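You operate a simulated robot arm through the tools that you are given. There is no shell and no other tool. Be economical: measure what you need, move in short steps, check, and stop when the job is done.

Carry out the task below with a simulated two-armed robot. There is one attempt and no reset: what you move stays moved.

Task
Stack the 12 mm purple carton from the third board from the top of the side rack on top of the 6 mm purple carton. Then turn the tone dial to 10 kHz. Then take the green wiping pad on the test bench and put it away on the spares shelf. Then put the white carton marked "jumpers" from the record bench on the fourth board from the bottom of the corner rack. Then put the red tin on the packing table. Keep to this order. Set down upright: white carton, red tin.
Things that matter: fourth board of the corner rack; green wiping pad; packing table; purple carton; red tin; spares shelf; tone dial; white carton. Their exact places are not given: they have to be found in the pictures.

The check looks at the end state, three seconds after you hand in, the way a careful person would. Anything else that was tipped, shoved, dropped, spilled or broken makes it a failure.

Robot
Two 6-joint arms with two-finger parallel grippers on one trunk, on a base that drives. Base frame: it is fixed to the floor where the robot stands at the start and does not move with it; the origin is under the middle of the robot, x ahead of it, y to its left, z up. Units: m, degrees, N and s.
The left shoulder is at the start at [0.06, 0.187, 1.172], the right one opposite. Places, roughly: fourth board of the corner rack [-4.2, -4.1, 1.3]; green wiping pad (10x6x5 cm) [-3.9, -1.9, 0.8]; packing table [-0.2, -4, 0.8]; red tin [-4.75, -4, 0.5]; spares shelf [0.6, 2.4, 1.1]; tone dial [-3.6, -1.8, 0.9]; white carton [-5.25, -3.25, 0.75]. Payload 1.57 kg a hand.
The TCP of each hand is the grasp point between the finger pads, 0.03 m short of the fingertips. In the tool frame z runs along the fingers and y along their closing line. The gripper opens to 0.11 m. The fingers are 0.024 m wide and 0.012 m thick; the gripper's body (0.048 by 0.112 m) begins 0.078 m behind the TCP.
Orientation is that of the tool frame in the base frame, as [roll, pitch, yaw] about the fixed x, y, z axes, in that order (R = Rz(yaw) Ry(pitch) Rx(roll)). With the fingers straight down and closing along the base's y, the tool's x points along the base's -x, its y along +y and its z along -z.

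Tools
- The arms move only by the tool jog_arm. It takes "left_rows", "right_rows" or both (then of equal length, played together; a hand with none holds still); each is a list that holds one entry, the list of rows, each a list of 7 numbers: the shift along the tool's x, y, z in m, then the turn, a rotation vector about the tool's x, y, z in rad, then the opening in per cent of the stroke, from 0 (shut) to 100 (fully open). In form: [[[x, y, z, rx, ry, rz, jaw], ...]]. A call has 1 to 10 rows; each row is the pose to reach, as a shift and turn from the pose commanded when the call began, along the tool's axes at that moment. A row lasts 0.2 s, in which the tool goes at most 0.05 m and 8.6 degrees; a call with a longer step from one row to the next is refused whole, and so is a gripper value outside its range. Where a pose cannot be reached the arm comes as near as it can. A force on the tool above 40 N (or 10 N above the force at the start of the call, whichever is more), or a blocked arm, ends the call early, and 0.2 s more pass. The fingers move at their own pace (about 0.153 m/s each) and stop on an object; they squeeze with about 36 N. The grip force told is the motor's: it shows also when the fingers shut on nothing. Time passes only in rows, and 0.2 s behind the last, so rows that repeat a pose let the fingers close. The reply holds the time, the measured pose of the TCP, the force on the tool along the base axes, the opening and the grip force, in the units named above and with some noise, with the torque about the TCP (base axes, N m) and any sound that the robot's microphone picked up.
- Cameras (640 x 400 px; columns grow to the right, rows downward): "scene" is now at [0.0204, 0.0013, 1.717]; the picture's right is [0.03, -1.00, 0.00], its down [-0.72, -0.02, -0.70] and it looks along [0.69, 0.02, -0.72] (base axes); focal length 251 px, centre (320, 200). "left" rides on the left gripper at [0.07, -0.016, -0.141] in its tool frame; the picture's right is [0.23, 0.97, 0.00], its down [-0.86, 0.20, -0.48] and it looks along [-0.47, 0.11, 0.88] (tool axes); focal length 222 px, centre (320, 200). "right" rides on the right gripper at [0.07, 0.016, -0.141] in its tool frame; the picture's right is [-0.23, 0.97, 0.00], its down [-0.86, -0.20, -0.48] and it looks along [-0.47, -0.11, 0.88] (tool axes); focal length 222 px, centre (320, 200).
- snapshot(camera): a new picture of that camera. It takes no simulated time.
- move_column(by): slides the trunk up (or, below 0, down) by that many m; the arms and the scene camera ride with it, the base frame stays. It gives what a move gives, with no picture.
- steer(legs): drives the robot by 1 to 6 legs, each [ahead, left, turn to the left] in m, m and degrees, along the robot's own axes; the way and the turn of a leg run together, so that a leg with both is an arc; at most 1.5 m and 180 degrees a leg. The arms and the cameras ride along, it lands a little off, and it stops where it bumps. It gives what a move gives.
- aim_head(pan, tilt): turns the head with the scene camera to pan (to the left, within 86 degrees either way) and tilt (down, from -29 to 69), counted from straight ahead of the robot. It gives what a move gives.
- measure_at(camera, pixels): for up to 12 pixels [column, row] of the newest picture of that camera ("zoom" is the newest enlarged one), the place [x, y, z] in the base frame of the surface seen there, good to about 0.002 m. It takes no simulated time.
- inspect(camera, box): a new picture of the part [left, top, right, bottom] of that camera's present view, enlarged. It takes no simulated time.
- close_job(): hands the job in; it is judged then, once.

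Go step by step. Measure first, check grasps and placings, and put right what went wrong. The budget is 110 turns and 92 pictures, counting those below and the enlarged ones. Unless the task says otherwise, let go and move clear before handing in.

The tools are called after ">>>" as a command line: name --argument value ..., lists and objects as JSON in quotes. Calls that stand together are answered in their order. jog_arm: Moves the arms, as the interface text tells. Its arguments: {"type":"object","properties":{"left_rows":{"type":"array","items":{"type":"array","items":{"type":"array","items":{"type":"number"}}}},"right_rows":{"type":"array","items":{"type":"array","items":{"type":"array","items":{"type":"number"}}}}},"required":[]} The other tools are called the same way: move_column (by) slides the trunk up or down; steer (legs) drives the base; aim_head (pan, tilt) turns the head that bears the scene camera; snapshot (camera) takes a picture; measure_at (camera, pixels) gives the place of the surface under pixels of a picture; inspect (camera, box) takes an enlarged picture of a part of a camera's view; close_job () hands the job in.

At the start:

```text
clock: 0.0
left_position: [0.3836, 0.1325, 1.356]
left_tool_rot: [180.0, 0.0, -180.0]
left_wrist_force: [0.0, -0.8, 0.0]
left_wrist_torque: [0.0, 0.01, 0.01]
left_opening: 0.1099
left_gripper_force: 0.0
right_position: [0.3752, -0.1545, 1.3557]
right_tool_rot: [180.0, 0.1, 179.9]
right_wrist_force: [0.0, 0.6, 0.2]
right_wrist_torque: [0.04, -0.02, 0.01]
right_opening: 0.1101
right_gripper_force: 0.0
trunk travel left (down, up): [-0.8, 0.19]
robot x, y, heading: [0.0033, 0.0014, 0.0]
head pan, tilt: [1.9, 45.9]
```

scene: 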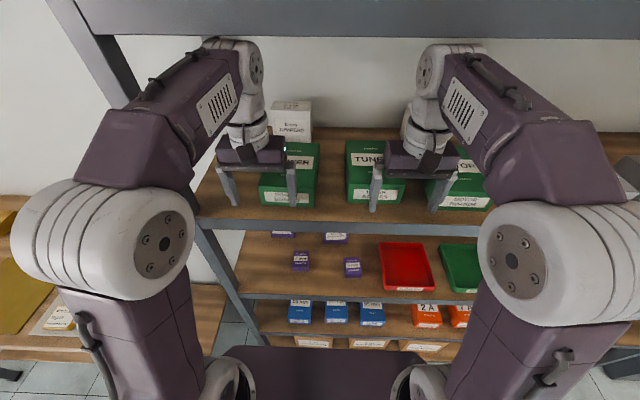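
right: 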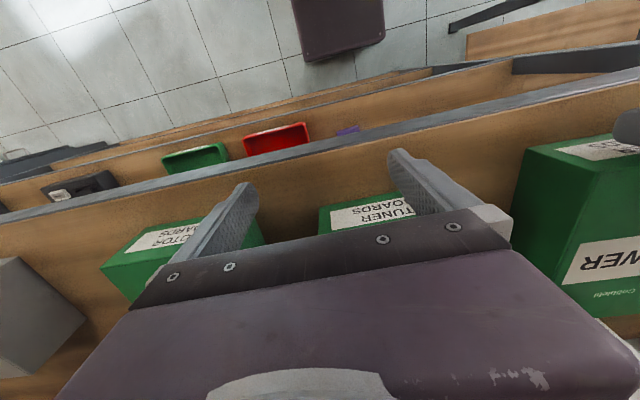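
left: 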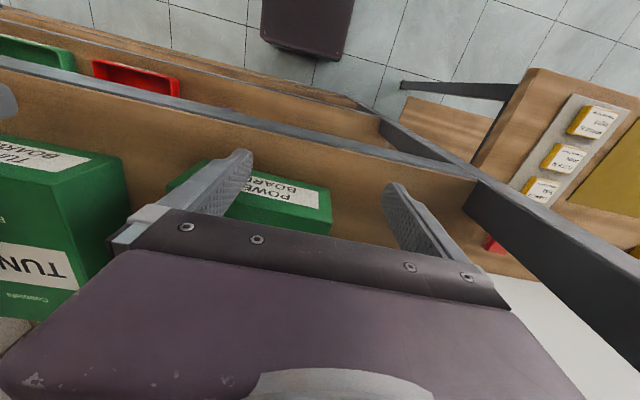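

The scene picture shows a rack ahead with small purple cartons at around (300,262), (352,267), (335,238), (283,233). I'll enlarge that area to read the labels.

>>> inspect --camera "scene" --box '[230, 220, 390, 320]'

>>> measure_at --camera "scene" --pixels '[[300, 262], [352, 267], [335, 239], [283, 234], [262, 270], [330, 220], [400, 140], [300, 325]]'

```text
4.00 times, centred on (310, 270) of scene
```

zoom: 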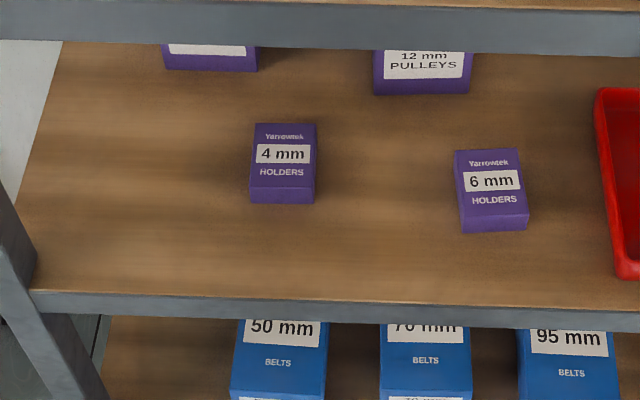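

```text
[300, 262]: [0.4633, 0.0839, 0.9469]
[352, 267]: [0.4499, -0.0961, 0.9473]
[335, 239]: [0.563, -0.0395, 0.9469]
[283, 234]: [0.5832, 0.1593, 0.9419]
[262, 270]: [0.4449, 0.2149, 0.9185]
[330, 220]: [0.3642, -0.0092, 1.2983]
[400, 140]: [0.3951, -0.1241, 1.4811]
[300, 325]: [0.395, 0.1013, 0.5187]
```

The hands are above the 1.30 m board (rail at x≈0.36), with the 12 mm PULLEYS carton at about [0.56,-0.04] and the 6 mm at [0.45,-0.096] on the 0.92 m board. I'll back off straight before lowering the trunk to look.

>>> steer --legs '[[-0.45, 0, 0]]'

>>> move_column --by -0.35

>>> aim_head --pan 0 --tilt 20

>>> snapshot --camera "scene"

```text
clock: 2.7
left_position: [-0.0628, 0.1319, 1.3544]
left_tool_rot: [-180.0, -0.2, 179.7]
left_wrist_force: [0.1, 0.0, -0.6]
left_wrist_torque: [0.0, 0.02, -0.02]
left_opening: 0.1098
left_gripper_force: 0.1
right_position: [-0.0729, -0.1552, 1.355]
right_tool_rot: [-179.9, -0.1, 179.6]
right_wrist_force: [0.3, 0.3, -0.6]
right_wrist_torque: [0.02, 0.01, 0.0]
right_opening: 0.1101
right_gripper_force: 0.1
trunk travel left (down, up): [-0.8, 0.19]
robot x, y, heading: [-0.4474, -0.002, -0.4]
head pan, tilt: [1.9, 45.9]
```

```text
clock: 6.1
left_position: [-0.0645, 0.1324, 1.006]
left_tool_rot: [180.0, 0.0, 179.7]
left_wrist_force: [0.7, -0.2, -0.2]
left_wrist_torque: [0.02, 0.01, -0.01]
left_opening: 0.1098
left_gripper_force: 0.1
right_position: [-0.0752, -0.1556, 1.0064]
right_tool_rot: [180.0, 0.0, 179.5]
right_wrist_force: [0.3, -0.1, -0.6]
right_wrist_torque: [-0.02, -0.03, 0.01]
right_opening: 0.11
right_gripper_force: 0.0
trunk travel left (down, up): [-0.45, 0.54]
robot x, y, heading: [-0.4508, 0.0039, -0.5]
head pan, tilt: [1.9, 45.9]
```

```text
clock: 7.0
left_position: [-0.0647, 0.1311, 1.0061]
left_tool_rot: [179.9, -0.1, 179.7]
left_wrist_force: [0.2, 0.2, -0.1]
left_wrist_torque: [0.0, 0.02, 0.03]
left_opening: 0.1101
left_gripper_force: 0.0
right_position: [-0.0737, -0.1571, 1.0067]
right_tool_rot: [-179.9, 0.0, 179.6]
right_wrist_force: [0.1, 0.1, -0.5]
right_wrist_torque: [0.0, 0.05, -0.02]
right_opening: 0.1101
right_gripper_force: 0.0
trunk travel left (down, up): [-0.45, 0.54]
robot x, y, heading: [-0.4472, 0.001, -0.5]
head pan, tilt: [0.0, 20.0]
```

```text
87 pictures are left
```

scene: 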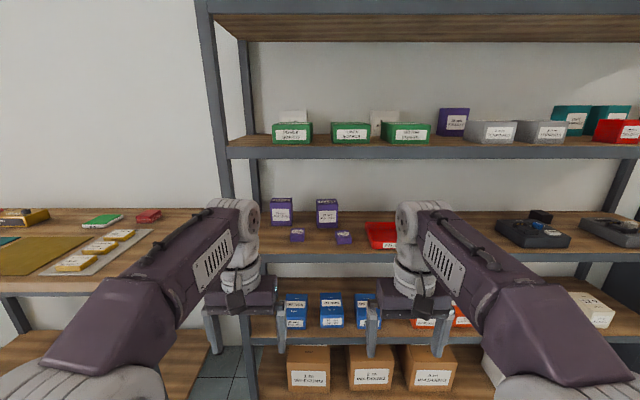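

The third board at row ~235 has two taller cartons behind and two small in front; I'll zoom in and measure.

>>> inspect --camera "scene" --box '[250, 170, 410, 270]'

>>> measure_at --camera "zoom" --pixels '[[265, 130], [350, 130], [265, 220], [348, 220], [310, 118], [310, 180], [340, 265], [405, 268], [372, 250], [372, 287], [130, 180], [310, 150]]'

>>> measure_at --camera "scene" --pixels '[[300, 146], [300, 158], [330, 258], [300, 250], [215, 120], [320, 40], [350, 220]]'

```text
4.00 times, centred on (330, 220) of scene
```

zoom: 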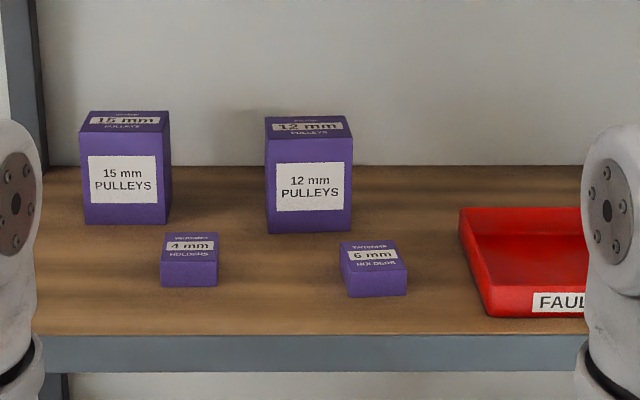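

```text
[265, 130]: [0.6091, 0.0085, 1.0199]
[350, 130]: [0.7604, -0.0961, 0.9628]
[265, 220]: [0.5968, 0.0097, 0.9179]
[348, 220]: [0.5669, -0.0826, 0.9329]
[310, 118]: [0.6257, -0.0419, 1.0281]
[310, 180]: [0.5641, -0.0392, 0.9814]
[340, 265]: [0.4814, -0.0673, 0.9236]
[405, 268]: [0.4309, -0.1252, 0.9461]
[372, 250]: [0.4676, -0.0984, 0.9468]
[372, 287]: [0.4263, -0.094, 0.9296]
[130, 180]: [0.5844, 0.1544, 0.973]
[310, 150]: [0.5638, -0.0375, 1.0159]
```

```text
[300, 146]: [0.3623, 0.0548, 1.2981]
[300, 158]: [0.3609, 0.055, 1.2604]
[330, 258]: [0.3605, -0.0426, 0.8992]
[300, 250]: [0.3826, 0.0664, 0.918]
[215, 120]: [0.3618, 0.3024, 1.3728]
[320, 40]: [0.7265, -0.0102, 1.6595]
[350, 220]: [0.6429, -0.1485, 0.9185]
```

The 12 mm carton stands at x 0.564–0.63, y -0.083–0.005, z 0.918–1.028; the 6 mm one tops at 0.947. I'll tilt the right hand to 30° below horizontal while clear of the rack, to see what the arm does.

>>> jog_arm --right_rows '[[[0, 0, 0, 0, -0.15, 0, 100], [0, 0, 0, 0, -0.3, 0, 100], [0, 0, 0, 0, -0.45, 0, 100], [0, 0, 0, 0, -0.6, 0, 100], [0, 0, 0, 0, -0.75, 0, 100], [0, 0, 0, 0, -0.9, 0, 100], [0, 0, 0, 0, -1.047, 0, 100]]]'

>>> snapshot --camera "scene"

>>> snapshot --camera "right"

```text
clock: 8.6
left_position: [-0.0648, 0.1307, 1.0064]
left_tool_rot: [-179.9, 0.1, 179.7]
left_wrist_force: [-0.9, 0.0, 0.7]
left_wrist_torque: [0.0, 0.0, -0.02]
left_opening: 0.1102
left_gripper_force: 0.1
right_position: [-0.0175, -0.1251, 0.9766]
right_tool_rot: [179.9, 59.6, 179.6]
right_wrist_force: [-0.2, -0.2, 0.6]
right_wrist_torque: [-0.04, 0.07, -0.02]
right_opening: 0.1099
right_gripper_force: 0.1
right hand out of reach, approached as far as the arm can: row 4, 5, 6, 7
trunk travel left (down, up): [-0.45, 0.54]
robot x, y, heading: [-0.4508, -0.0016, -0.4]
head pan, tilt: [0.0, 20.0]
```

```text
85 pictures are left
```

scene: 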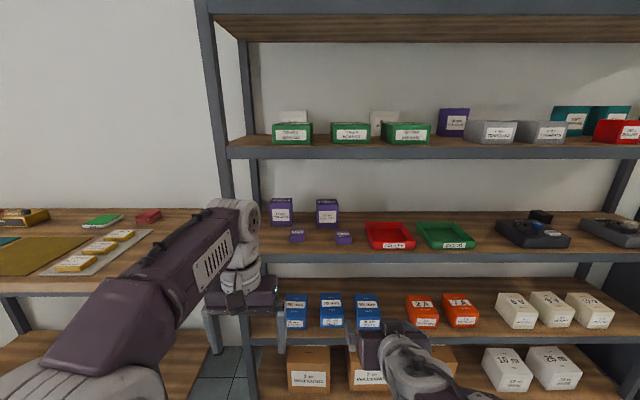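

```text
84 pictures are left
```

right: 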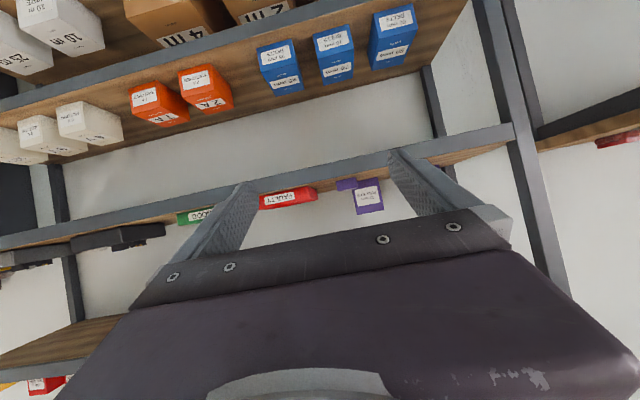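

The arm now lies low with the tool 30° below horizontal, which suits the rack. I'll test how far it reaches forward.

>>> jog_arm --right_rows '[[[-0.02, 0, 0.0346, 0, 0, 0, 100], [-0.04, 0, 0.0693, 0, 0, 0, 100], [-0.06, 0, 0.104, 0, 0, 0, 100], [-0.08, 0, 0.1386, 0, 0, 0, 100], [-0.1, 0, 0.173, 0, 0, 0, 100]]]'

```text
clock: 9.8
left_position: [-0.0635, 0.1316, 1.0051]
left_tool_rot: [180.0, -0.1, 179.7]
left_wrist_force: [0.1, 0.0, 0.4]
left_wrist_torque: [0.02, 0.01, 0.01]
left_opening: 0.1102
left_gripper_force: 0.0
right_position: [0.1847, -0.1293, 0.974]
right_tool_rot: [179.9, 59.9, 179.5]
right_wrist_force: [0.7, 1.3, -0.6]
right_wrist_torque: [-0.03, 0.02, 0.0]
right_opening: 0.1102
right_gripper_force: 0.0
trunk travel left (down, up): [-0.45, 0.54]
robot x, y, heading: [-0.4535, 0.0002, 0.0]
head pan, tilt: [0.0, 20.0]
```

The right hand reaches 0.64 m ahead, plenty. I'll pull it back 8 cm and raise it to z≈1.0, tuck the left hand back, then drive so that the hand stands in front of the 12 mm carton.

>>> jog_arm --right_rows '[[[0.006, 0, -0.027, 0, 0, 0, 100], [0.012, 0, -0.055, 0, 0, 0, 100], [0.0175, 0, -0.082, 0, 0, 0, 100], [0.0175, 0, -0.082, 0, 0, 0, 100]]]' --left_rows '[[[0.04, 0, 0, 0, 0, 0, 100], [0.08, 0, 0, 0, 0, 0, 100], [0.12, 0, 0, 0, 0, 0, 100], [0.15, 0, 0, 0, 0, 0, 100]]]'

>>> steer --legs '[[0, 0.089, 0], [0.2, 0, 0]]'

>>> snapshot --camera "scene"

```text
clock: 10.8
left_position: [-0.2029, 0.1325, 1.0065]
left_tool_rot: [180.0, -0.2, 179.8]
left_wrist_force: [0.9, 0.0, -0.9]
left_wrist_torque: [-0.02, 0.04, -0.02]
left_opening: 0.11
left_gripper_force: 0.1
left hand out of reach, approached as far as the arm can: row 4
right_position: [0.1047, -0.1259, 1.0046]
right_tool_rot: [180.0, 59.9, 179.6]
right_wrist_force: [0.5, 0.6, -0.6]
right_wrist_torque: [-0.01, 0.01, 0.0]
right_opening: 0.11
right_gripper_force: 0.0
trunk travel left (down, up): [-0.45, 0.54]
robot x, y, heading: [-0.4468, 0.0004, -0.3]
head pan, tilt: [0.0, 20.0]
```

```text
clock: 13.1
left_position: [-0.0036, 0.2226, 1.0059]
left_tool_rot: [-180.0, 0.0, 179.8]
left_wrist_force: [0.4, 0.7, -0.6]
left_wrist_torque: [0.04, 0.02, -0.01]
left_opening: 0.1099
left_gripper_force: 0.1
right_position: [0.3035, -0.0342, 1.0048]
right_tool_rot: [-179.9, 59.8, 179.9]
right_wrist_force: [0.5, -0.1, -0.6]
right_wrist_torque: [0.02, -0.01, 0.0]
right_opening: 0.1098
right_gripper_force: 0.0
trunk travel left (down, up): [-0.45, 0.54]
robot x, y, heading: [-0.2533, 0.0893, 0.0]
head pan, tilt: [0.0, 20.0]
```

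```text
83 pictures are left
```

scene: 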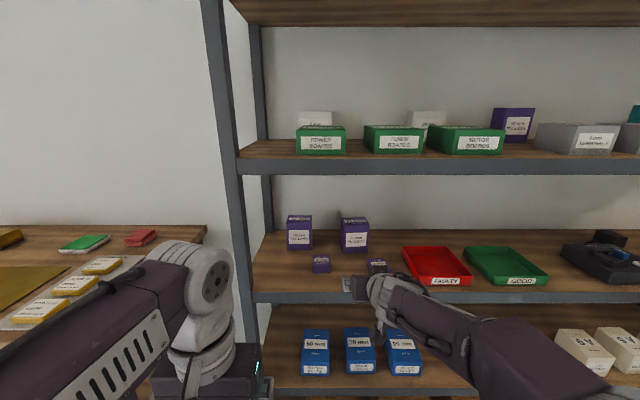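

Good alignment so far. I'll measure the carton's corners and the left table's edge before going in.

>>> inspect --camera "scene" --box '[280, 200, 408, 280]'

>>> measure_at --camera "scene" --pixels '[[150, 250], [100, 310], [180, 235]]'

```text
5.00 times, centred on (344, 240) of scene
```

zoom: 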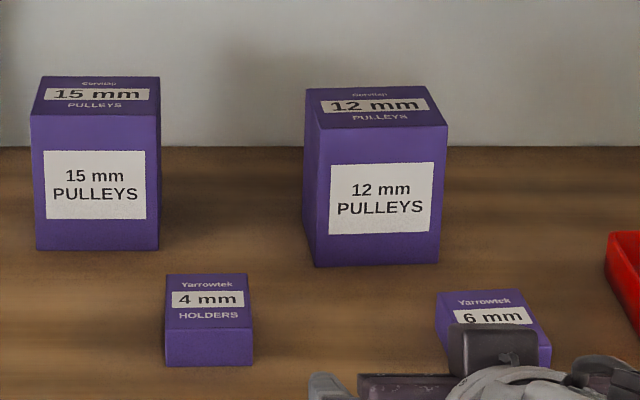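

```text
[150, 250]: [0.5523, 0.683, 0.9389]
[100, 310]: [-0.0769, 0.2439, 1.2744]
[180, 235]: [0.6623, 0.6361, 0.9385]
```

>>> measure_at --camera "zoom" --pixels '[[322, 131], [444, 128], [320, 258], [434, 258], [310, 93], [422, 90], [306, 160], [317, 200], [440, 200], [440, 300], [522, 294], [545, 345]]'

```text
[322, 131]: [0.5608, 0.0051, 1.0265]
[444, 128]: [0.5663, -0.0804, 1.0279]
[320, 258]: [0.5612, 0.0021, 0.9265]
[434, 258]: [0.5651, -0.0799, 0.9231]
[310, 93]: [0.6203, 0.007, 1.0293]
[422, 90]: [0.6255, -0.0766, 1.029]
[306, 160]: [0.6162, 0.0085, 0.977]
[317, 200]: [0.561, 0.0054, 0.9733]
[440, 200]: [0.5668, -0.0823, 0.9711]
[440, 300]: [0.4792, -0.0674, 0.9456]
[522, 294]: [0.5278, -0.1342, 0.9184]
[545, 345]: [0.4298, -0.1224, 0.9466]
```

The carton is yawed about +3.6°, centre (0.595, -0.037), width 0.087; the 6 mm centre is (0.4535, -0.096), top 0.947. I'll drive 0.19 m ahead, then turn the hand slightly.

>>> steer --legs '[[0.19, 0, 0]]'

>>> jog_arm --right_rows '[[[0, 0, 0, -0.0546, 0, -0.0315, 100], [0, 0, 0, -0.0546, 0, -0.0315, 100]]]'

>>> snapshot --camera "right"

```text
clock: 14.7
left_position: [0.189, 0.2231, 1.0055]
left_tool_rot: [180.0, -0.1, -179.9]
left_wrist_force: [0.3, -0.7, -1.3]
left_wrist_torque: [-0.01, 0.05, 0.02]
left_opening: 0.1101
left_gripper_force: 0.1
right_position: [0.4969, -0.0332, 1.0043]
right_tool_rot: [-180.0, 59.9, -179.9]
right_wrist_force: [1.0, 0.3, -1.0]
right_wrist_torque: [0.03, 0.02, -0.01]
right_opening: 0.1101
right_gripper_force: 0.0
trunk travel left (down, up): [-0.45, 0.54]
robot x, y, heading: [-0.0562, 0.0904, 0.1]
head pan, tilt: [0.0, 20.0]
```

```text
clock: 15.3
left_position: [0.1882, 0.224, 1.0069]
left_tool_rot: [-180.0, -0.1, -180.0]
left_wrist_force: [-1.1, 0.5, 0.1]
left_wrist_torque: [0.02, -0.04, 0.02]
left_opening: 0.11
left_gripper_force: 0.2
right_position: [0.4953, -0.0332, 1.0058]
right_tool_rot: [-179.9, 60.1, -176.3]
right_wrist_force: [0.0, -0.1, -0.6]
right_wrist_torque: [0.0, 0.01, -0.02]
right_opening: 0.1103
right_gripper_force: 0.0
trunk travel left (down, up): [-0.45, 0.54]
robot x, y, heading: [-0.0559, 0.0917, -0.0]
head pan, tilt: [0.0, 20.0]
```

```text
81 pictures are left
```

right: 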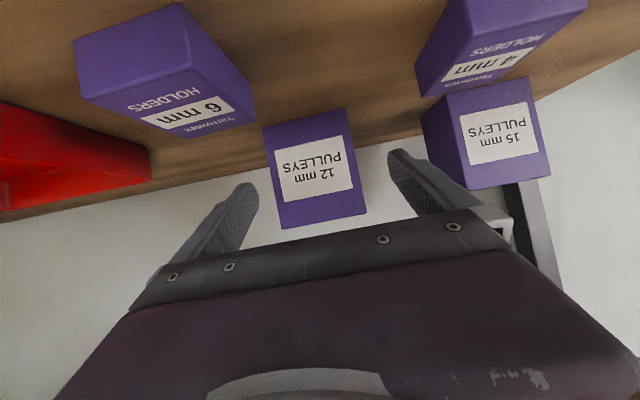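

The hand is square with the 12 mm carton, fingers either side. I'll shift 10 mm to the right, go in, and close.

>>> jog_arm --right_rows '[[[0, -0.0102, 0, 0, 0, 0, 100], [-0.01, -0.0102, 0.023, 0, 0, 0, 100], [-0.019, -0.0102, 0.046, 0, 0, 0, 100], [-0.029, -0.0102, 0.069, 0, 0, 0, 100], [-0.0383, -0.0102, 0.0924, 0, 0, 0, 100], [-0.0383, -0.0102, 0.0924, 0, 0, 0, 100]]]'

>>> snapshot --camera "right"

```text
clock: 16.7
left_position: [0.1875, 0.2233, 1.0067]
left_tool_rot: [179.9, 0.0, -179.9]
left_wrist_force: [-0.2, 0.8, -0.8]
left_wrist_torque: [0.03, -0.03, -0.03]
left_opening: 0.1098
left_gripper_force: 0.1
right_position: [0.5964, -0.038, 0.992]
right_tool_rot: [179.9, 60.0, -176.4]
right_wrist_force: [-0.5, 0.4, -0.1]
right_wrist_torque: [-0.03, -0.01, -0.02]
right_opening: 0.11
right_gripper_force: 0.1
trunk travel left (down, up): [-0.45, 0.54]
robot x, y, heading: [-0.0618, 0.0926, -0.4]
head pan, tilt: [0.0, 20.0]
```

```text
80 pictures are left
```

right: 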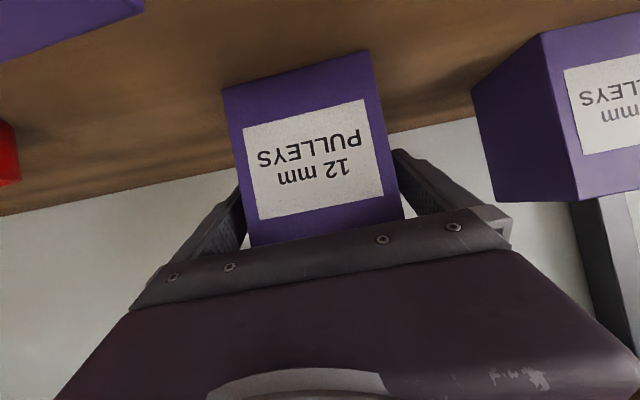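

The carton sits between the fingers. Closing and lifting 5 cm.

>>> jog_arm --right_rows '[[[0, 0, 0, 0, 0, 0, 60], [0, 0, 0, 0, 0, 0, 60], [0, 0, 0, 0, 0, 0, 60], [-0.0144, 0, -0.0083, 0, 0, 0, 60], [-0.0288, 0, -0.0167, 0, 0, 0, 60], [-0.0433, 0, -0.025, 0, 0, 0, 60], [-0.0433, 0, -0.025, 0, 0, 0, 60]]]'

>>> snapshot --camera "right"

```text
clock: 18.3
left_position: [0.1883, 0.2241, 1.0064]
left_tool_rot: [179.9, -0.1, -179.9]
left_wrist_force: [-0.2, 0.0, 0.4]
left_wrist_torque: [-0.02, 0.01, -0.01]
left_opening: 0.11
left_gripper_force: 0.0
right_position: [0.5962, -0.0371, 1.0405]
right_tool_rot: [179.9, 60.0, -176.3]
right_wrist_force: [0.7, 0.5, -2.4]
right_wrist_torque: [0.02, 0.02, -0.04]
right_opening: 0.0898
right_gripper_force: 36.1
trunk travel left (down, up): [-0.45, 0.54]
robot x, y, heading: [-0.0596, 0.0927, 0.0]
head pan, tilt: [0.0, 20.0]
```

```text
79 pictures are left
```

right: 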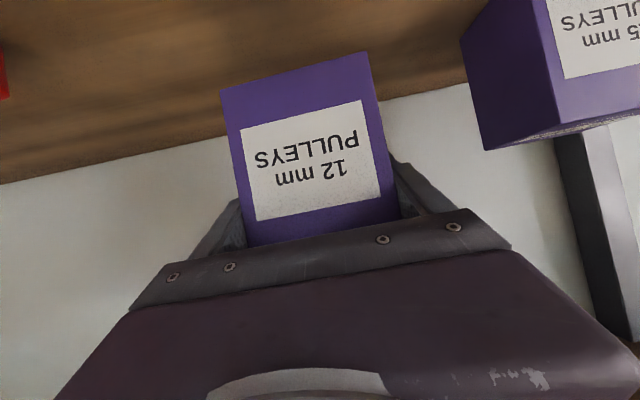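

Held at 36 N and lifted. Moving it over the 6 mm carton: shift (-0.142, -0.059).

>>> jog_arm --right_rows '[[[0.0146, -0.01, -0.0252, 0, 0, 0, 60], [0.0291, -0.02, -0.0504, 0, 0, 0, 60], [0.0437, -0.03, -0.0756, 0, 0, 0, 60], [0.0582, -0.04, -0.1, 0, 0, 0, 60], [0.0728, -0.0497, -0.126, 0, 0, 0, 60], [0.0728, -0.0497, -0.126, 0, 0, 0, 60]]]'

>>> aim_head --pan -5 --tilt 30

>>> snapshot --camera "scene"

>>> snapshot --camera "left"

```text
clock: 19.7
left_position: [0.1881, 0.223, 1.0055]
left_tool_rot: [-180.0, -0.1, -180.0]
left_wrist_force: [0.9, -0.6, -1.0]
left_wrist_torque: [0.0, 0.01, 0.01]
left_opening: 0.1101
left_gripper_force: 0.1
right_position: [0.4546, -0.0962, 1.0408]
right_tool_rot: [180.0, 59.9, -176.3]
right_wrist_force: [0.5, 0.5, -2.4]
right_wrist_torque: [0.01, -0.01, 0.03]
right_opening: 0.0898
right_gripper_force: 35.5
trunk travel left (down, up): [-0.45, 0.54]
robot x, y, heading: [-0.058, 0.0925, -0.2]
head pan, tilt: [0.0, 20.0]
```

```text
clock: 20.4
left_position: [0.1881, 0.2228, 1.0078]
left_tool_rot: [-180.0, -0.1, -179.9]
left_wrist_force: [0.7, -0.1, 0.1]
left_wrist_torque: [0.0, 0.02, 0.0]
left_opening: 0.11
left_gripper_force: 0.0
right_position: [0.4543, -0.096, 1.0409]
right_tool_rot: [180.0, 60.0, -176.4]
right_wrist_force: [0.4, -0.3, -2.6]
right_wrist_torque: [0.01, 0.04, -0.03]
right_opening: 0.0899
right_gripper_force: 36.1
trunk travel left (down, up): [-0.45, 0.54]
robot x, y, heading: [-0.0586, 0.0895, -0.1]
head pan, tilt: [-5.0, 30.0]
```

```text
78 pictures are left
```

scene: 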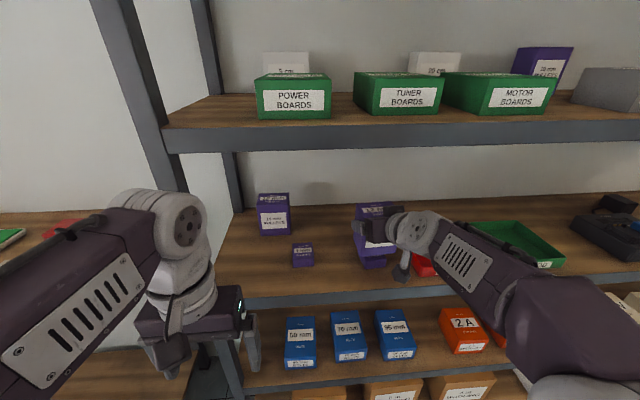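

```text
77 pictures are left
```

left: 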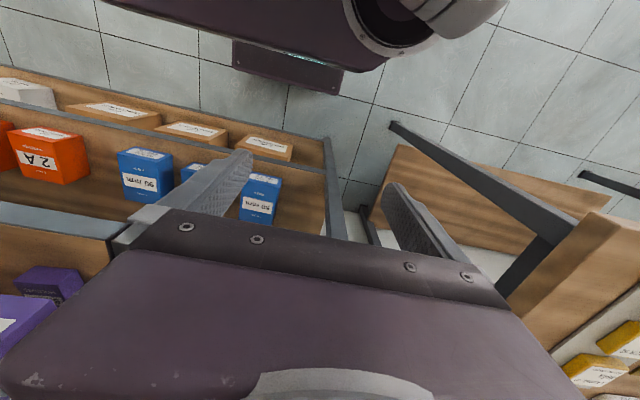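

The carton hangs centred over the 6 mm one. Lowering 2 cm slowly.

>>> jog_arm --right_rows '[[[0.0045, 0, 0.0026, 0, 0, 0, 60], [0.009, 0, 0.0052, 0, 0, 0, 60], [0.0125, 0, 0.0072, 0, 0, 0, 60], [0.015, 0, 0.0087, 0, 0, 0, 60], [0.0167, 0, 0.0097, 0, 0, 0, 60], [0.0167, 0, 0.0097, 0, 0, 0, 60]]]'

>>> inspect --camera "scene" --box '[300, 190, 428, 270]'

```text
clock: 21.8
left_position: [0.1871, 0.2233, 1.0061]
left_tool_rot: [179.9, 0.0, -179.8]
left_wrist_force: [0.5, 0.5, -1.1]
left_wrist_torque: [-0.01, 0.0, 0.04]
left_opening: 0.11
left_gripper_force: 0.1
right_position: [0.4545, -0.0965, 1.022]
right_tool_rot: [180.0, 59.9, -176.4]
right_wrist_force: [-0.3, 0.9, -2.0]
right_wrist_torque: [0.0, 0.02, 0.0]
right_opening: 0.0903
right_gripper_force: 36.0
trunk travel left (down, up): [-0.45, 0.54]
robot x, y, heading: [-0.0593, 0.0939, 0.1]
head pan, tilt: [-5.0, 30.0]
```

```text
5.00 times, centred on (364, 230) of scene
```

zoom: 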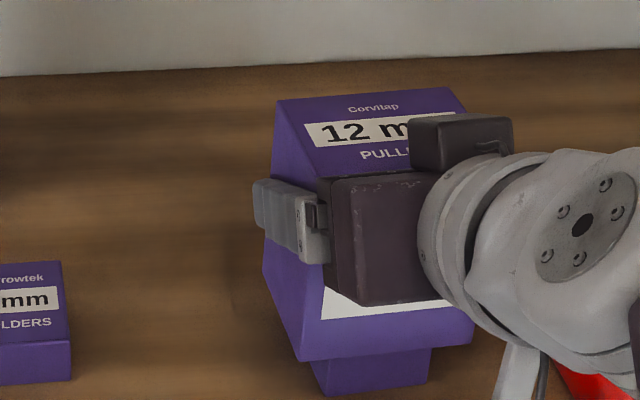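

Nearly in contact (force z -2.0). I'll lower 3 mm more in small steps to feel contact.

>>> jog_arm --right_rows '[[[0.00087, 0, 0.0005, 0, 0, 0, 60], [0.0017, 0, 0.001, 0, 0, 0, 60], [0.0024, 0, 0.0014, 0, 0, 0, 60], [0.0024, 0, 0.0014, 0, 0, 0, 60]]]'

```text
clock: 22.8
left_position: [0.1874, 0.223, 1.0066]
left_tool_rot: [180.0, 0.0, -180.0]
left_wrist_force: [0.0, 0.7, 1.0]
left_wrist_torque: [-0.01, 0.03, 0.01]
left_opening: 0.1102
left_gripper_force: 0.0
right_position: [0.4552, -0.0956, 1.0197]
right_tool_rot: [-180.0, 60.0, -176.4]
right_wrist_force: [-0.7, -0.1, -1.5]
right_wrist_torque: [-0.02, -0.01, 0.0]
right_opening: 0.0902
right_gripper_force: 36.6
trunk travel left (down, up): [-0.45, 0.54]
robot x, y, heading: [-0.0604, 0.0901, -0.1]
head pan, tilt: [-5.0, 30.0]
```

Still ambiguous (-1.5 N); 2 mm more.

>>> jog_arm --right_rows '[[[0.00087, 0, 0.0005, 0, 0, 0, 60], [0.0017, 0, 0.001, 0, 0, 0, 60], [0.0017, 0, 0.001, 0, 0, 0, 60]]]'

```text
clock: 23.6
left_position: [0.1875, 0.2235, 1.0076]
left_tool_rot: [180.0, 0.0, -179.8]
left_wrist_force: [-0.2, -0.4, -0.2]
left_wrist_torque: [0.04, 0.0, 0.0]
left_opening: 0.11
left_gripper_force: 0.0
right_position: [0.4549, -0.0961, 1.0197]
right_tool_rot: [-179.9, 60.2, -176.2]
right_wrist_force: [2.8, 0.6, 9.3]
right_wrist_torque: [0.07, -0.13, -0.01]
right_opening: 0.0897
right_gripper_force: 36.2
trunk travel left (down, up): [-0.45, 0.54]
robot x, y, heading: [-0.0582, 0.0935, -0.1]
head pan, tilt: [-5.0, 30.0]
```

Contact at +9 N. Open and retreat along the tool axis.

>>> jog_arm --right_rows '[[[-0.001, 0, 0, 0, 0, 0, 100], [-0.001, 0, 0, 0, 0, 0, 100], [-0.001, 0, 0, 0, 0, 0, 100], [0, 0, -0.03, 0, 0, 0, 100], [0, 0, -0.06, 0, 0, 0, 100], [0, 0, -0.09, 0, 0, 0, 100], [0, 0, -0.12, 0, 0, 0, 100]]]'

>>> inspect --camera "scene" --box '[240, 150, 440, 275]'

```text
clock: 25.2
left_position: [0.1877, 0.2229, 1.0068]
left_tool_rot: [-180.0, 0.1, -179.8]
left_wrist_force: [-0.7, -0.3, 0.3]
left_wrist_torque: [0.01, -0.02, 0.02]
left_opening: 0.1099
left_gripper_force: 0.1
right_position: [0.4072, -0.1151, 1.0805]
right_tool_rot: [-180.0, 59.9, -176.4]
right_wrist_force: [0.1, -0.1, -0.4]
right_wrist_torque: [-0.02, 0.02, 0.02]
right_opening: 0.1103
right_gripper_force: 0.1
right hand out of reach, approached as far as the arm can: row 5, 6, 7
trunk travel left (down, up): [-0.45, 0.54]
robot x, y, heading: [-0.0571, 0.0922, -0.0]
head pan, tilt: [-5.0, 30.0]
```

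```text
3.20 times, centred on (340, 212) of scene
```

zoom: 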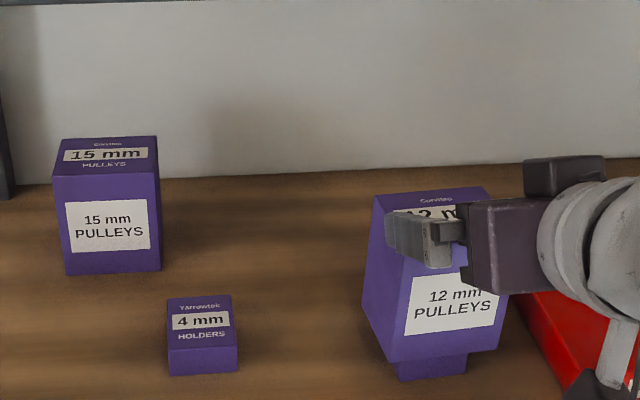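

The stack stands. The hand stopped just above the carton's front top with a bit of sideways drift; I'll raise the trunk 4 cm, then drive back and recheck.

>>> move_column --by 0.04

>>> steer --legs '[[-0.4, 0, 0]]'

>>> inspect --camera "scene" --box '[220, 100, 460, 250]'

```text
clock: 26.0
left_position: [0.1876, 0.2241, 1.0471]
left_tool_rot: [180.0, -0.1, -179.9]
left_wrist_force: [-0.1, 0.1, 0.3]
left_wrist_torque: [-0.03, 0.01, 0.0]
left_opening: 0.1103
left_gripper_force: 0.1
right_position: [0.4068, -0.1153, 1.1219]
right_tool_rot: [180.0, 60.0, -176.4]
right_wrist_force: [0.2, 0.4, -1.1]
right_wrist_torque: [0.01, -0.01, 0.03]
right_opening: 0.11
right_gripper_force: 0.0
trunk travel left (down, up): [-0.49, 0.5]
robot x, y, heading: [-0.0579, 0.0941, 0.0]
head pan, tilt: [-5.0, 30.0]
```

```text
clock: 28.6
left_position: [-0.2183, 0.2225, 1.0474]
left_tool_rot: [180.0, 0.0, 179.7]
left_wrist_force: [0.2, -0.8, 0.4]
left_wrist_torque: [-0.01, 0.0, -0.04]
left_opening: 0.1097
left_gripper_force: 0.1
right_position: [-0.0015, -0.1178, 1.1222]
right_tool_rot: [179.9, 60.0, -176.9]
right_wrist_force: [0.6, 0.1, 0.0]
right_wrist_torque: [-0.02, 0.02, 0.01]
right_opening: 0.1101
right_gripper_force: 0.1
trunk travel left (down, up): [-0.49, 0.5]
robot x, y, heading: [-0.4637, 0.0924, -0.2]
head pan, tilt: [-5.0, 30.0]
```

```text
2.67 times, centred on (340, 175) of scene
```

zoom: 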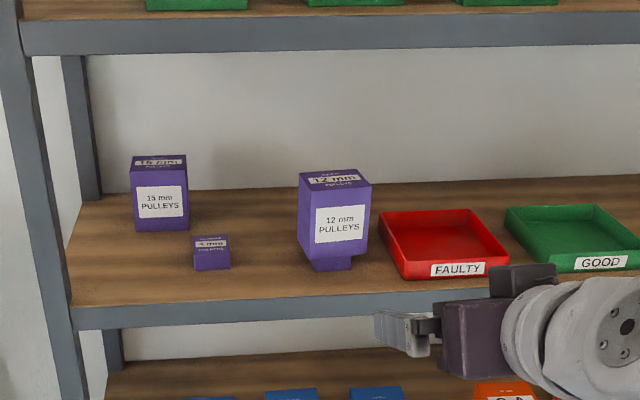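

Stack done: 12 mm stands squarely on the 6 mm. Now I'll look around the room for the way to the test bench.

>>> aim_head --pan -86 --tilt 15

>>> snapshot --camera "scene"

>>> aim_head --pan 86 --tilt 15

>>> snapshot --camera "scene"

```text
clock: 30.1
left_position: [-0.2172, 0.2242, 1.0469]
left_tool_rot: [180.0, -0.1, 179.8]
left_wrist_force: [-0.2, -0.4, 1.4]
left_wrist_torque: [0.01, -0.04, -0.01]
left_opening: 0.1097
left_gripper_force: 0.0
right_position: [-0.001, -0.1159, 1.1213]
right_tool_rot: [-180.0, 59.9, -176.7]
right_wrist_force: [0.7, 0.5, -0.2]
right_wrist_torque: [-0.01, -0.01, 0.02]
right_opening: 0.1099
right_gripper_force: 0.1
trunk travel left (down, up): [-0.49, 0.5]
robot x, y, heading: [-0.4633, 0.091, -0.4]
head pan, tilt: [-85.9, 15.0]
```

```text
73 pictures are left
```

scene: 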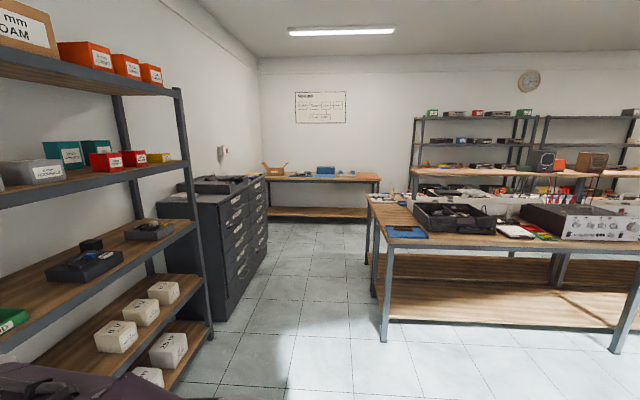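

```text
clock: 32.7
left_position: [-0.2177, 0.2229, 1.0465]
left_tool_rot: [179.9, -0.1, 179.6]
left_wrist_force: [0.9, -0.2, -0.5]
left_wrist_torque: [0.04, 0.01, 0.01]
left_opening: 0.11
left_gripper_force: 0.0
right_position: [0.0008, -0.1173, 1.1207]
right_tool_rot: [-180.0, 59.9, -176.8]
right_wrist_force: [0.3, 0.7, -0.5]
right_wrist_torque: [-0.01, -0.01, -0.01]
right_opening: 0.1097
right_gripper_force: 0.0
trunk travel left (down, up): [-0.49, 0.5]
robot x, y, heading: [-0.4656, 0.0927, -0.5]
head pan, tilt: [85.9, 15.0]
```

```text
72 pictures are left
```

scene: 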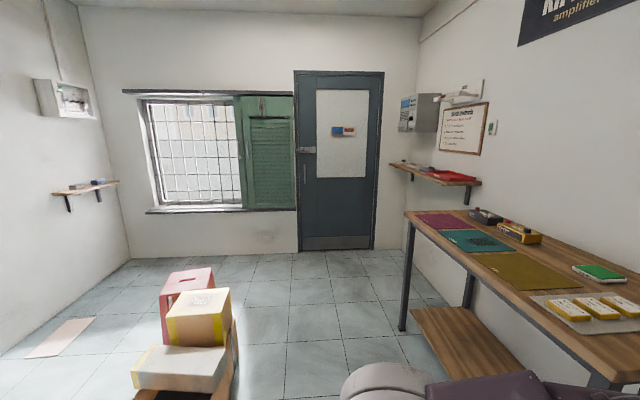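

The test bench is off behind right. I'll turn to face about -140° and survey it.

>>> steer --legs '[[0, 0, -140]]'

>>> move_column --by 0.25

>>> aim_head --pan 0 --tilt 20

>>> snapshot --camera "scene"

```text
clock: 38.8
left_position: [-0.5617, -0.1697, 1.0462]
left_tool_rot: [180.0, 0.0, 41.5]
left_wrist_force: [-0.4, 0.5, 0.9]
left_wrist_torque: [0.03, -0.03, 0.01]
left_opening: 0.11
left_gripper_force: 0.1
right_position: [-0.9498, -0.0604, 1.1203]
right_tool_rot: [180.0, 60.0, 45.1]
right_wrist_force: [0.4, -0.9, -0.4]
right_wrist_torque: [-0.03, -0.01, -0.02]
right_opening: 0.1101
right_gripper_force: 0.1
trunk travel left (down, up): [-0.49, 0.5]
robot x, y, heading: [-0.4627, 0.0945, -138.5]
head pan, tilt: [85.9, 15.0]
```

```text
clock: 41.4
left_position: [-0.5616, -0.1692, 1.2967]
left_tool_rot: [180.0, -0.2, 41.5]
left_wrist_force: [0.5, 0.3, -0.3]
left_wrist_torque: [0.0, 0.01, 0.01]
left_opening: 0.1102
left_gripper_force: 0.1
right_position: [-0.9499, -0.0609, 1.3702]
right_tool_rot: [-179.9, 60.0, 45.0]
right_wrist_force: [0.4, 0.7, -0.5]
right_wrist_torque: [0.02, 0.0, -0.01]
right_opening: 0.1099
right_gripper_force: 0.2
trunk travel left (down, up): [-0.74, 0.25]
robot x, y, heading: [-0.4608, 0.0952, -138.7]
head pan, tilt: [85.9, 15.0]
```

```text
clock: 43.0
left_position: [-0.5614, -0.169, 1.2953]
left_tool_rot: [-180.0, -0.1, 41.6]
left_wrist_force: [-0.5, -0.2, 0.1]
left_wrist_torque: [0.0, -0.03, -0.03]
left_opening: 0.1101
left_gripper_force: 0.1
right_position: [-0.9498, -0.0603, 1.3699]
right_tool_rot: [-179.9, 59.9, 45.0]
right_wrist_force: [-0.2, 0.0, -0.2]
right_wrist_torque: [0.02, 0.0, 0.04]
right_opening: 0.1101
right_gripper_force: 0.0
trunk travel left (down, up): [-0.74, 0.25]
robot x, y, heading: [-0.4639, 0.0937, -138.4]
head pan, tilt: [0.0, 20.0]
```

```text
71 pictures are left
```

scene: 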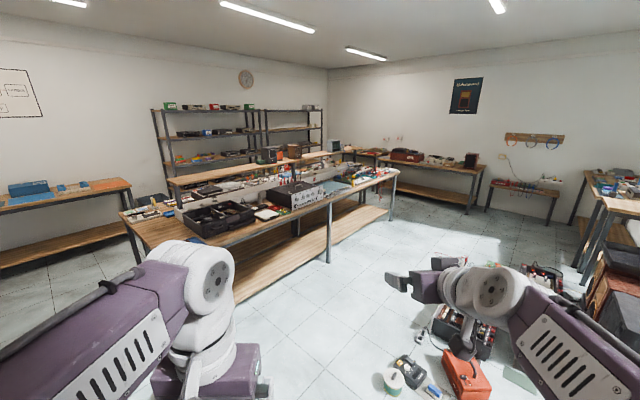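

I see the long test bench at (125–395, 170–245) and floor items at right (380–600, 270–390). Measuring the layout.

>>> measure_at --camera "scene" --pixels '[[125, 212], [160, 250], [330, 200], [395, 172], [345, 182], [310, 210], [392, 380], [470, 380], [440, 320], [470, 200], [575, 225], [330, 270]]'

>>> inspect --camera "scene" --box '[260, 120, 420, 220]'

```text
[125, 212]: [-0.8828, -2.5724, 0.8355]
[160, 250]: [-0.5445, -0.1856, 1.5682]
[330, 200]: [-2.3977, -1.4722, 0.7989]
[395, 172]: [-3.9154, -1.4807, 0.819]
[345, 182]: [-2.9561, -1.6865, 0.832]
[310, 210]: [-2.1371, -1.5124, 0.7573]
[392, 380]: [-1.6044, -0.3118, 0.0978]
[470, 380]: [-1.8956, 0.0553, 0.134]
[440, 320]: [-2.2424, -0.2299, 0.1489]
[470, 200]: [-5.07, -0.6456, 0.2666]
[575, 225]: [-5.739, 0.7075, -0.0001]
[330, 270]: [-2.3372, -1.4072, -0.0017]
```

```text
4.00 times, centred on (340, 170) of scene
```

zoom: 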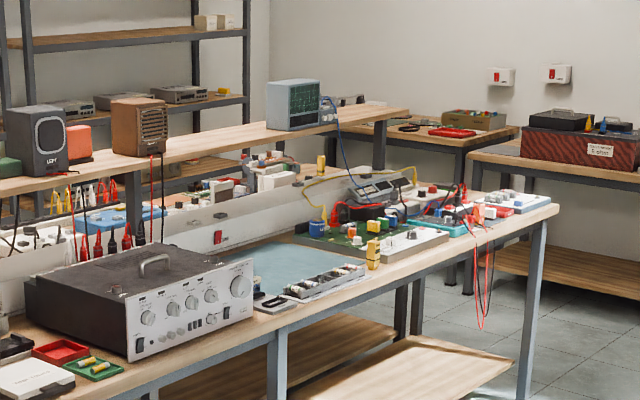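

Bench front edge is at y≈-1.45, floor items stay at y>-0.4; I'll drive down the aisle along y≈-0.93.

>>> steer --legs '[[1.08, 0.406, 0], [0, 0, -41.5]]'

>>> snapshot --camera "scene"

```text
clock: 50.8
left_position: [-1.2661, -1.0624, 1.2966]
left_tool_rot: [179.9, -0.1, 0.6]
left_wrist_force: [-1.1, 0.6, -0.8]
left_wrist_torque: [-0.02, -0.01, -0.03]
left_opening: 0.1099
left_gripper_force: 0.1
right_position: [-1.4885, -0.7239, 1.3714]
right_tool_rot: [-180.0, 59.9, 4.2]
right_wrist_force: [0.3, 0.5, 0.7]
right_wrist_torque: [-0.03, 0.01, -0.01]
right_opening: 0.1102
right_gripper_force: 0.1
trunk travel left (down, up): [-0.74, 0.25]
robot x, y, heading: [-1.0234, -0.9262, -179.5]
head pan, tilt: [0.0, 20.0]
```

```text
69 pictures are left
```

scene: 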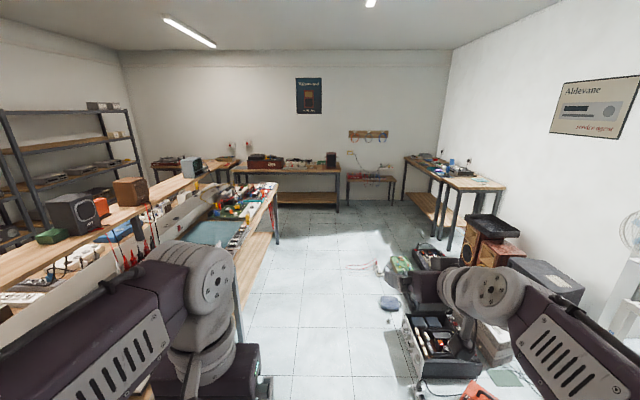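

The aisle is open; checking floor item edges at (390,303), (403,340), (375,267).

>>> measure_at --camera "scene" --pixels '[[380, 304], [404, 330], [412, 372], [345, 267], [380, 267], [275, 190], [262, 260], [240, 185]]'

```text
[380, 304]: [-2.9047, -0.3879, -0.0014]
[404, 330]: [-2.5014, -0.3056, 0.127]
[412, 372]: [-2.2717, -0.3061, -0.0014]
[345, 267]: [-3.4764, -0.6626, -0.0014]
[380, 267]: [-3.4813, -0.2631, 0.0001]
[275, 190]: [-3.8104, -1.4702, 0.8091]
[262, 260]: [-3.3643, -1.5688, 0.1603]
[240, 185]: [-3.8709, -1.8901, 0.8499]
```

There's a thin red lead on the floor near (-3.48,-0.66). I'll drive to x≈-2.8 and look closer at it and the bench end.

>>> steer --legs '[[1.3, 0.04, 0], [0.45, 0, 0]]'

>>> aim_head --pan 20 --tilt 35

>>> snapshot --camera "scene"

```text
clock: 59.5
left_position: [-2.9909, -1.1118, 1.2962]
left_tool_rot: [-179.9, -0.1, 0.4]
left_wrist_force: [0.0, -0.2, 0.5]
left_wrist_torque: [-0.01, -0.03, 0.01]
left_opening: 0.1102
left_gripper_force: 0.0
right_position: [-3.2125, -0.7755, 1.3717]
right_tool_rot: [179.9, 60.1, 4.0]
right_wrist_force: [0.2, 0.0, -0.2]
right_wrist_torque: [0.03, 0.04, -0.01]
right_opening: 0.1102
right_gripper_force: 0.1
trunk travel left (down, up): [-0.74, 0.25]
robot x, y, heading: [-2.7471, -0.9789, -179.7]
head pan, tilt: [0.0, 20.0]
```

```text
clock: 60.4
left_position: [-2.9916, -1.112, 1.2963]
left_tool_rot: [-180.0, -0.2, 0.4]
left_wrist_force: [-0.8, 0.2, -0.3]
left_wrist_torque: [-0.02, -0.01, 0.0]
left_opening: 0.1101
left_gripper_force: 0.1
right_position: [-3.2136, -0.7746, 1.3715]
right_tool_rot: [180.0, 60.1, 4.0]
right_wrist_force: [-0.4, 0.5, -0.5]
right_wrist_torque: [-0.02, 0.02, -0.01]
right_opening: 0.1101
right_gripper_force: 0.0
trunk travel left (down, up): [-0.74, 0.25]
robot x, y, heading: [-2.7456, -0.9809, -179.5]
head pan, tilt: [20.0, 35.0]
```

```text
68 pictures are left
```

scene: 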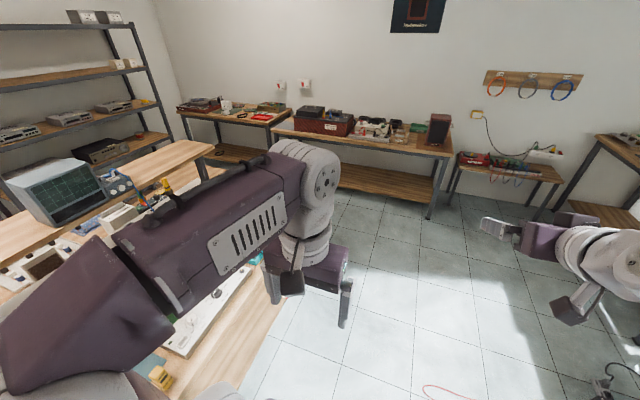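

The lead's loop shows at (425–470,388); measuring it and continuing.

>>> measure_at --camera "scene" --pixels '[[425, 388], [445, 387], [465, 395], [250, 330], [205, 380], [60, 200], [120, 180], [140, 210]]'

```text
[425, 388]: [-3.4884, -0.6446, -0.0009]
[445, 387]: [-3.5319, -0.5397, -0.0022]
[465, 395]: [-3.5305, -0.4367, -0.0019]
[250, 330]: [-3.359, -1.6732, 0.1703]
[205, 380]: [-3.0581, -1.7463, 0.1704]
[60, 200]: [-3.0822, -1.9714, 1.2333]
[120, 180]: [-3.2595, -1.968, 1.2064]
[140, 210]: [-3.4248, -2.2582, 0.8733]
```

The lead stays at y>-0.65. I'll drive to about (-3.6,-1.05) and turn to face the bench.

>>> steer --legs '[[0.87, 0.06, 0], [0, 0, 90]]'

>>> aim_head --pan 0 --tilt 42

>>> snapshot --camera "scene"

```text
clock: 68.8
left_position: [-3.4586, -1.2816, 1.2962]
left_tool_rot: [180.0, -0.1, 93.0]
left_wrist_force: [0.3, -0.4, -0.5]
left_wrist_torque: [-0.04, -0.01, -0.01]
left_opening: 0.1103
left_gripper_force: 0.0
right_position: [-3.7864, -1.5194, 1.3704]
right_tool_rot: [-180.0, 60.0, 96.6]
right_wrist_force: [-0.6, -0.3, 1.5]
right_wrist_torque: [-0.03, -0.02, 0.03]
right_opening: 0.1101
right_gripper_force: 0.1
trunk travel left (down, up): [-0.74, 0.25]
robot x, y, heading: [-3.6024, -1.0458, -87.1]
head pan, tilt: [20.0, 35.0]
```

```text
clock: 69.7
left_position: [-3.4593, -1.2818, 1.297]
left_tool_rot: [-179.9, -0.1, 92.9]
left_wrist_force: [-0.5, -0.8, 0.1]
left_wrist_torque: [0.01, 0.0, 0.0]
left_opening: 0.11
left_gripper_force: 0.1
right_position: [-3.7873, -1.5196, 1.3709]
right_tool_rot: [180.0, 60.0, 96.6]
right_wrist_force: [0.2, -0.8, 0.1]
right_wrist_torque: [-0.04, 0.0, 0.05]
right_opening: 0.1098
right_gripper_force: 0.1
trunk travel left (down, up): [-0.74, 0.25]
robot x, y, heading: [-3.6053, -1.0446, -86.9]
head pan, tilt: [0.0, 42.0]
```

```text
67 pictures are left
```

scene: 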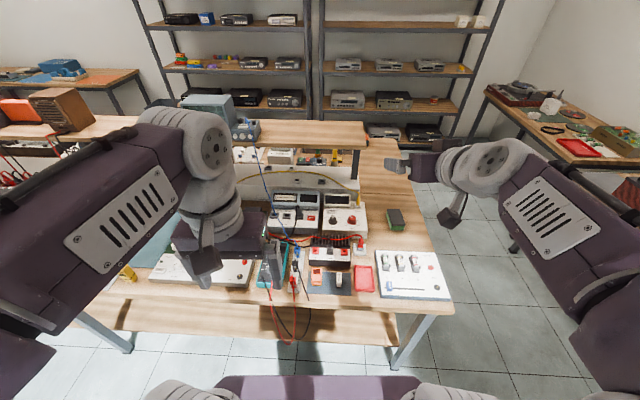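

The bench end is in view: a white panel at (412,275) with levers/dials, a green/grey pad at (396,220). Zooming in.

>>> inspect --camera "scene" --box '[250, 180, 458, 310]'

>>> measure_at --camera "zoom" --pixels '[[455, 115], [470, 145], [285, 125], [215, 110], [330, 80], [420, 250], [500, 250], [440, 330], [315, 130], [345, 300]]'

```text
3.08 times, centred on (354, 245) of scene
```

zoom: 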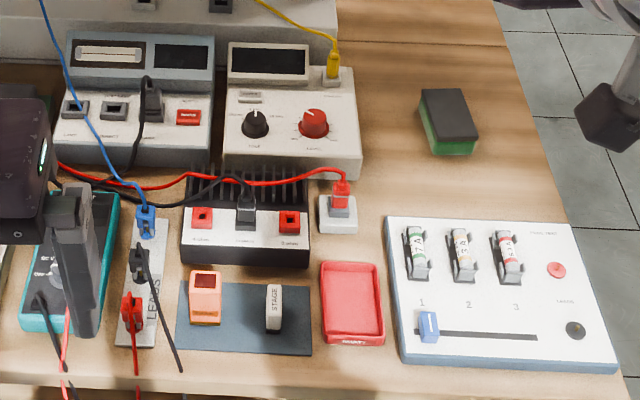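

```text
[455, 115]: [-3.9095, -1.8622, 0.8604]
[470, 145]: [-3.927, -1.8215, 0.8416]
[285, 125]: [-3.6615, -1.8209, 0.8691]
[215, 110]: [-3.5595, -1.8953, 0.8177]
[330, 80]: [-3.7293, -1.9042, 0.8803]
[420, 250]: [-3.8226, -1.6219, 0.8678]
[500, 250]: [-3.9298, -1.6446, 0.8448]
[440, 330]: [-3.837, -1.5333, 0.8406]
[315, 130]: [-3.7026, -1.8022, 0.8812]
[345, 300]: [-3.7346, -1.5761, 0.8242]
```

The box with the black and red knobs near [-3.66,-1.82] likely has the tone dial. Zooming tighter.

>>> inspect --camera "scene" --box '[320, 190, 372, 240]'

```text
8.00 times, centred on (346, 215) of scene
```

zoom: 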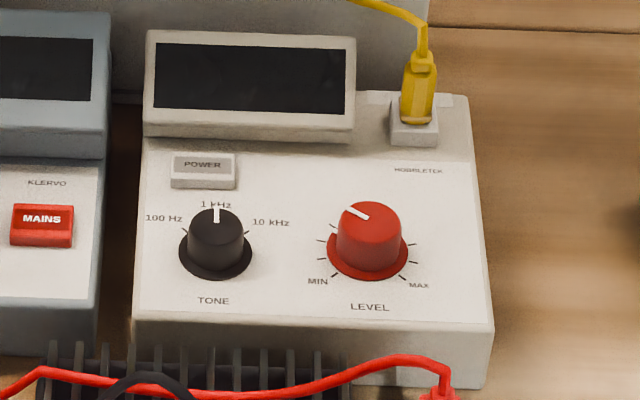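

The black TONE dial points to 1 kHz (12 o'clock); 10 kHz is the tick at (247,233). Measuring dial, ticks, and surrounding heights.

>>> measure_at --camera "zoom" --pixels '[[216, 222], [216, 212], [249, 232], [182, 232], [216, 278], [180, 252], [252, 252], [160, 300], [160, 200], [460, 300], [200, 240], [235, 240]]'

>>> measure_at --camera "scene" --pixels '[[326, 240], [340, 248], [356, 236], [300, 205], [330, 195], [355, 195], [354, 155]]'

```text
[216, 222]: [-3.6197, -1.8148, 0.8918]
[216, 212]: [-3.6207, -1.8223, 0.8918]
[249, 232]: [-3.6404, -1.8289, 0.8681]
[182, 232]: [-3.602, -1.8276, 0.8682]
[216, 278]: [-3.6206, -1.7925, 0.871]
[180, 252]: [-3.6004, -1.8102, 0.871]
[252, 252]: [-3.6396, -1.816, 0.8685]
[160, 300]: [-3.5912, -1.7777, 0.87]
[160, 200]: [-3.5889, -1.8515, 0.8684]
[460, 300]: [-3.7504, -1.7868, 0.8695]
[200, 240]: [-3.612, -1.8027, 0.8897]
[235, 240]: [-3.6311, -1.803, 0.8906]
```

```text
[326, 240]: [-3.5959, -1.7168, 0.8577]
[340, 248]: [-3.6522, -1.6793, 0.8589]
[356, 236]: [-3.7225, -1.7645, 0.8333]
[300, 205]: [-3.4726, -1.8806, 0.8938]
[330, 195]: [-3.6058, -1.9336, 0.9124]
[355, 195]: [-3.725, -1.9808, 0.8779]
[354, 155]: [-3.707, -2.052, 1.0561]
```

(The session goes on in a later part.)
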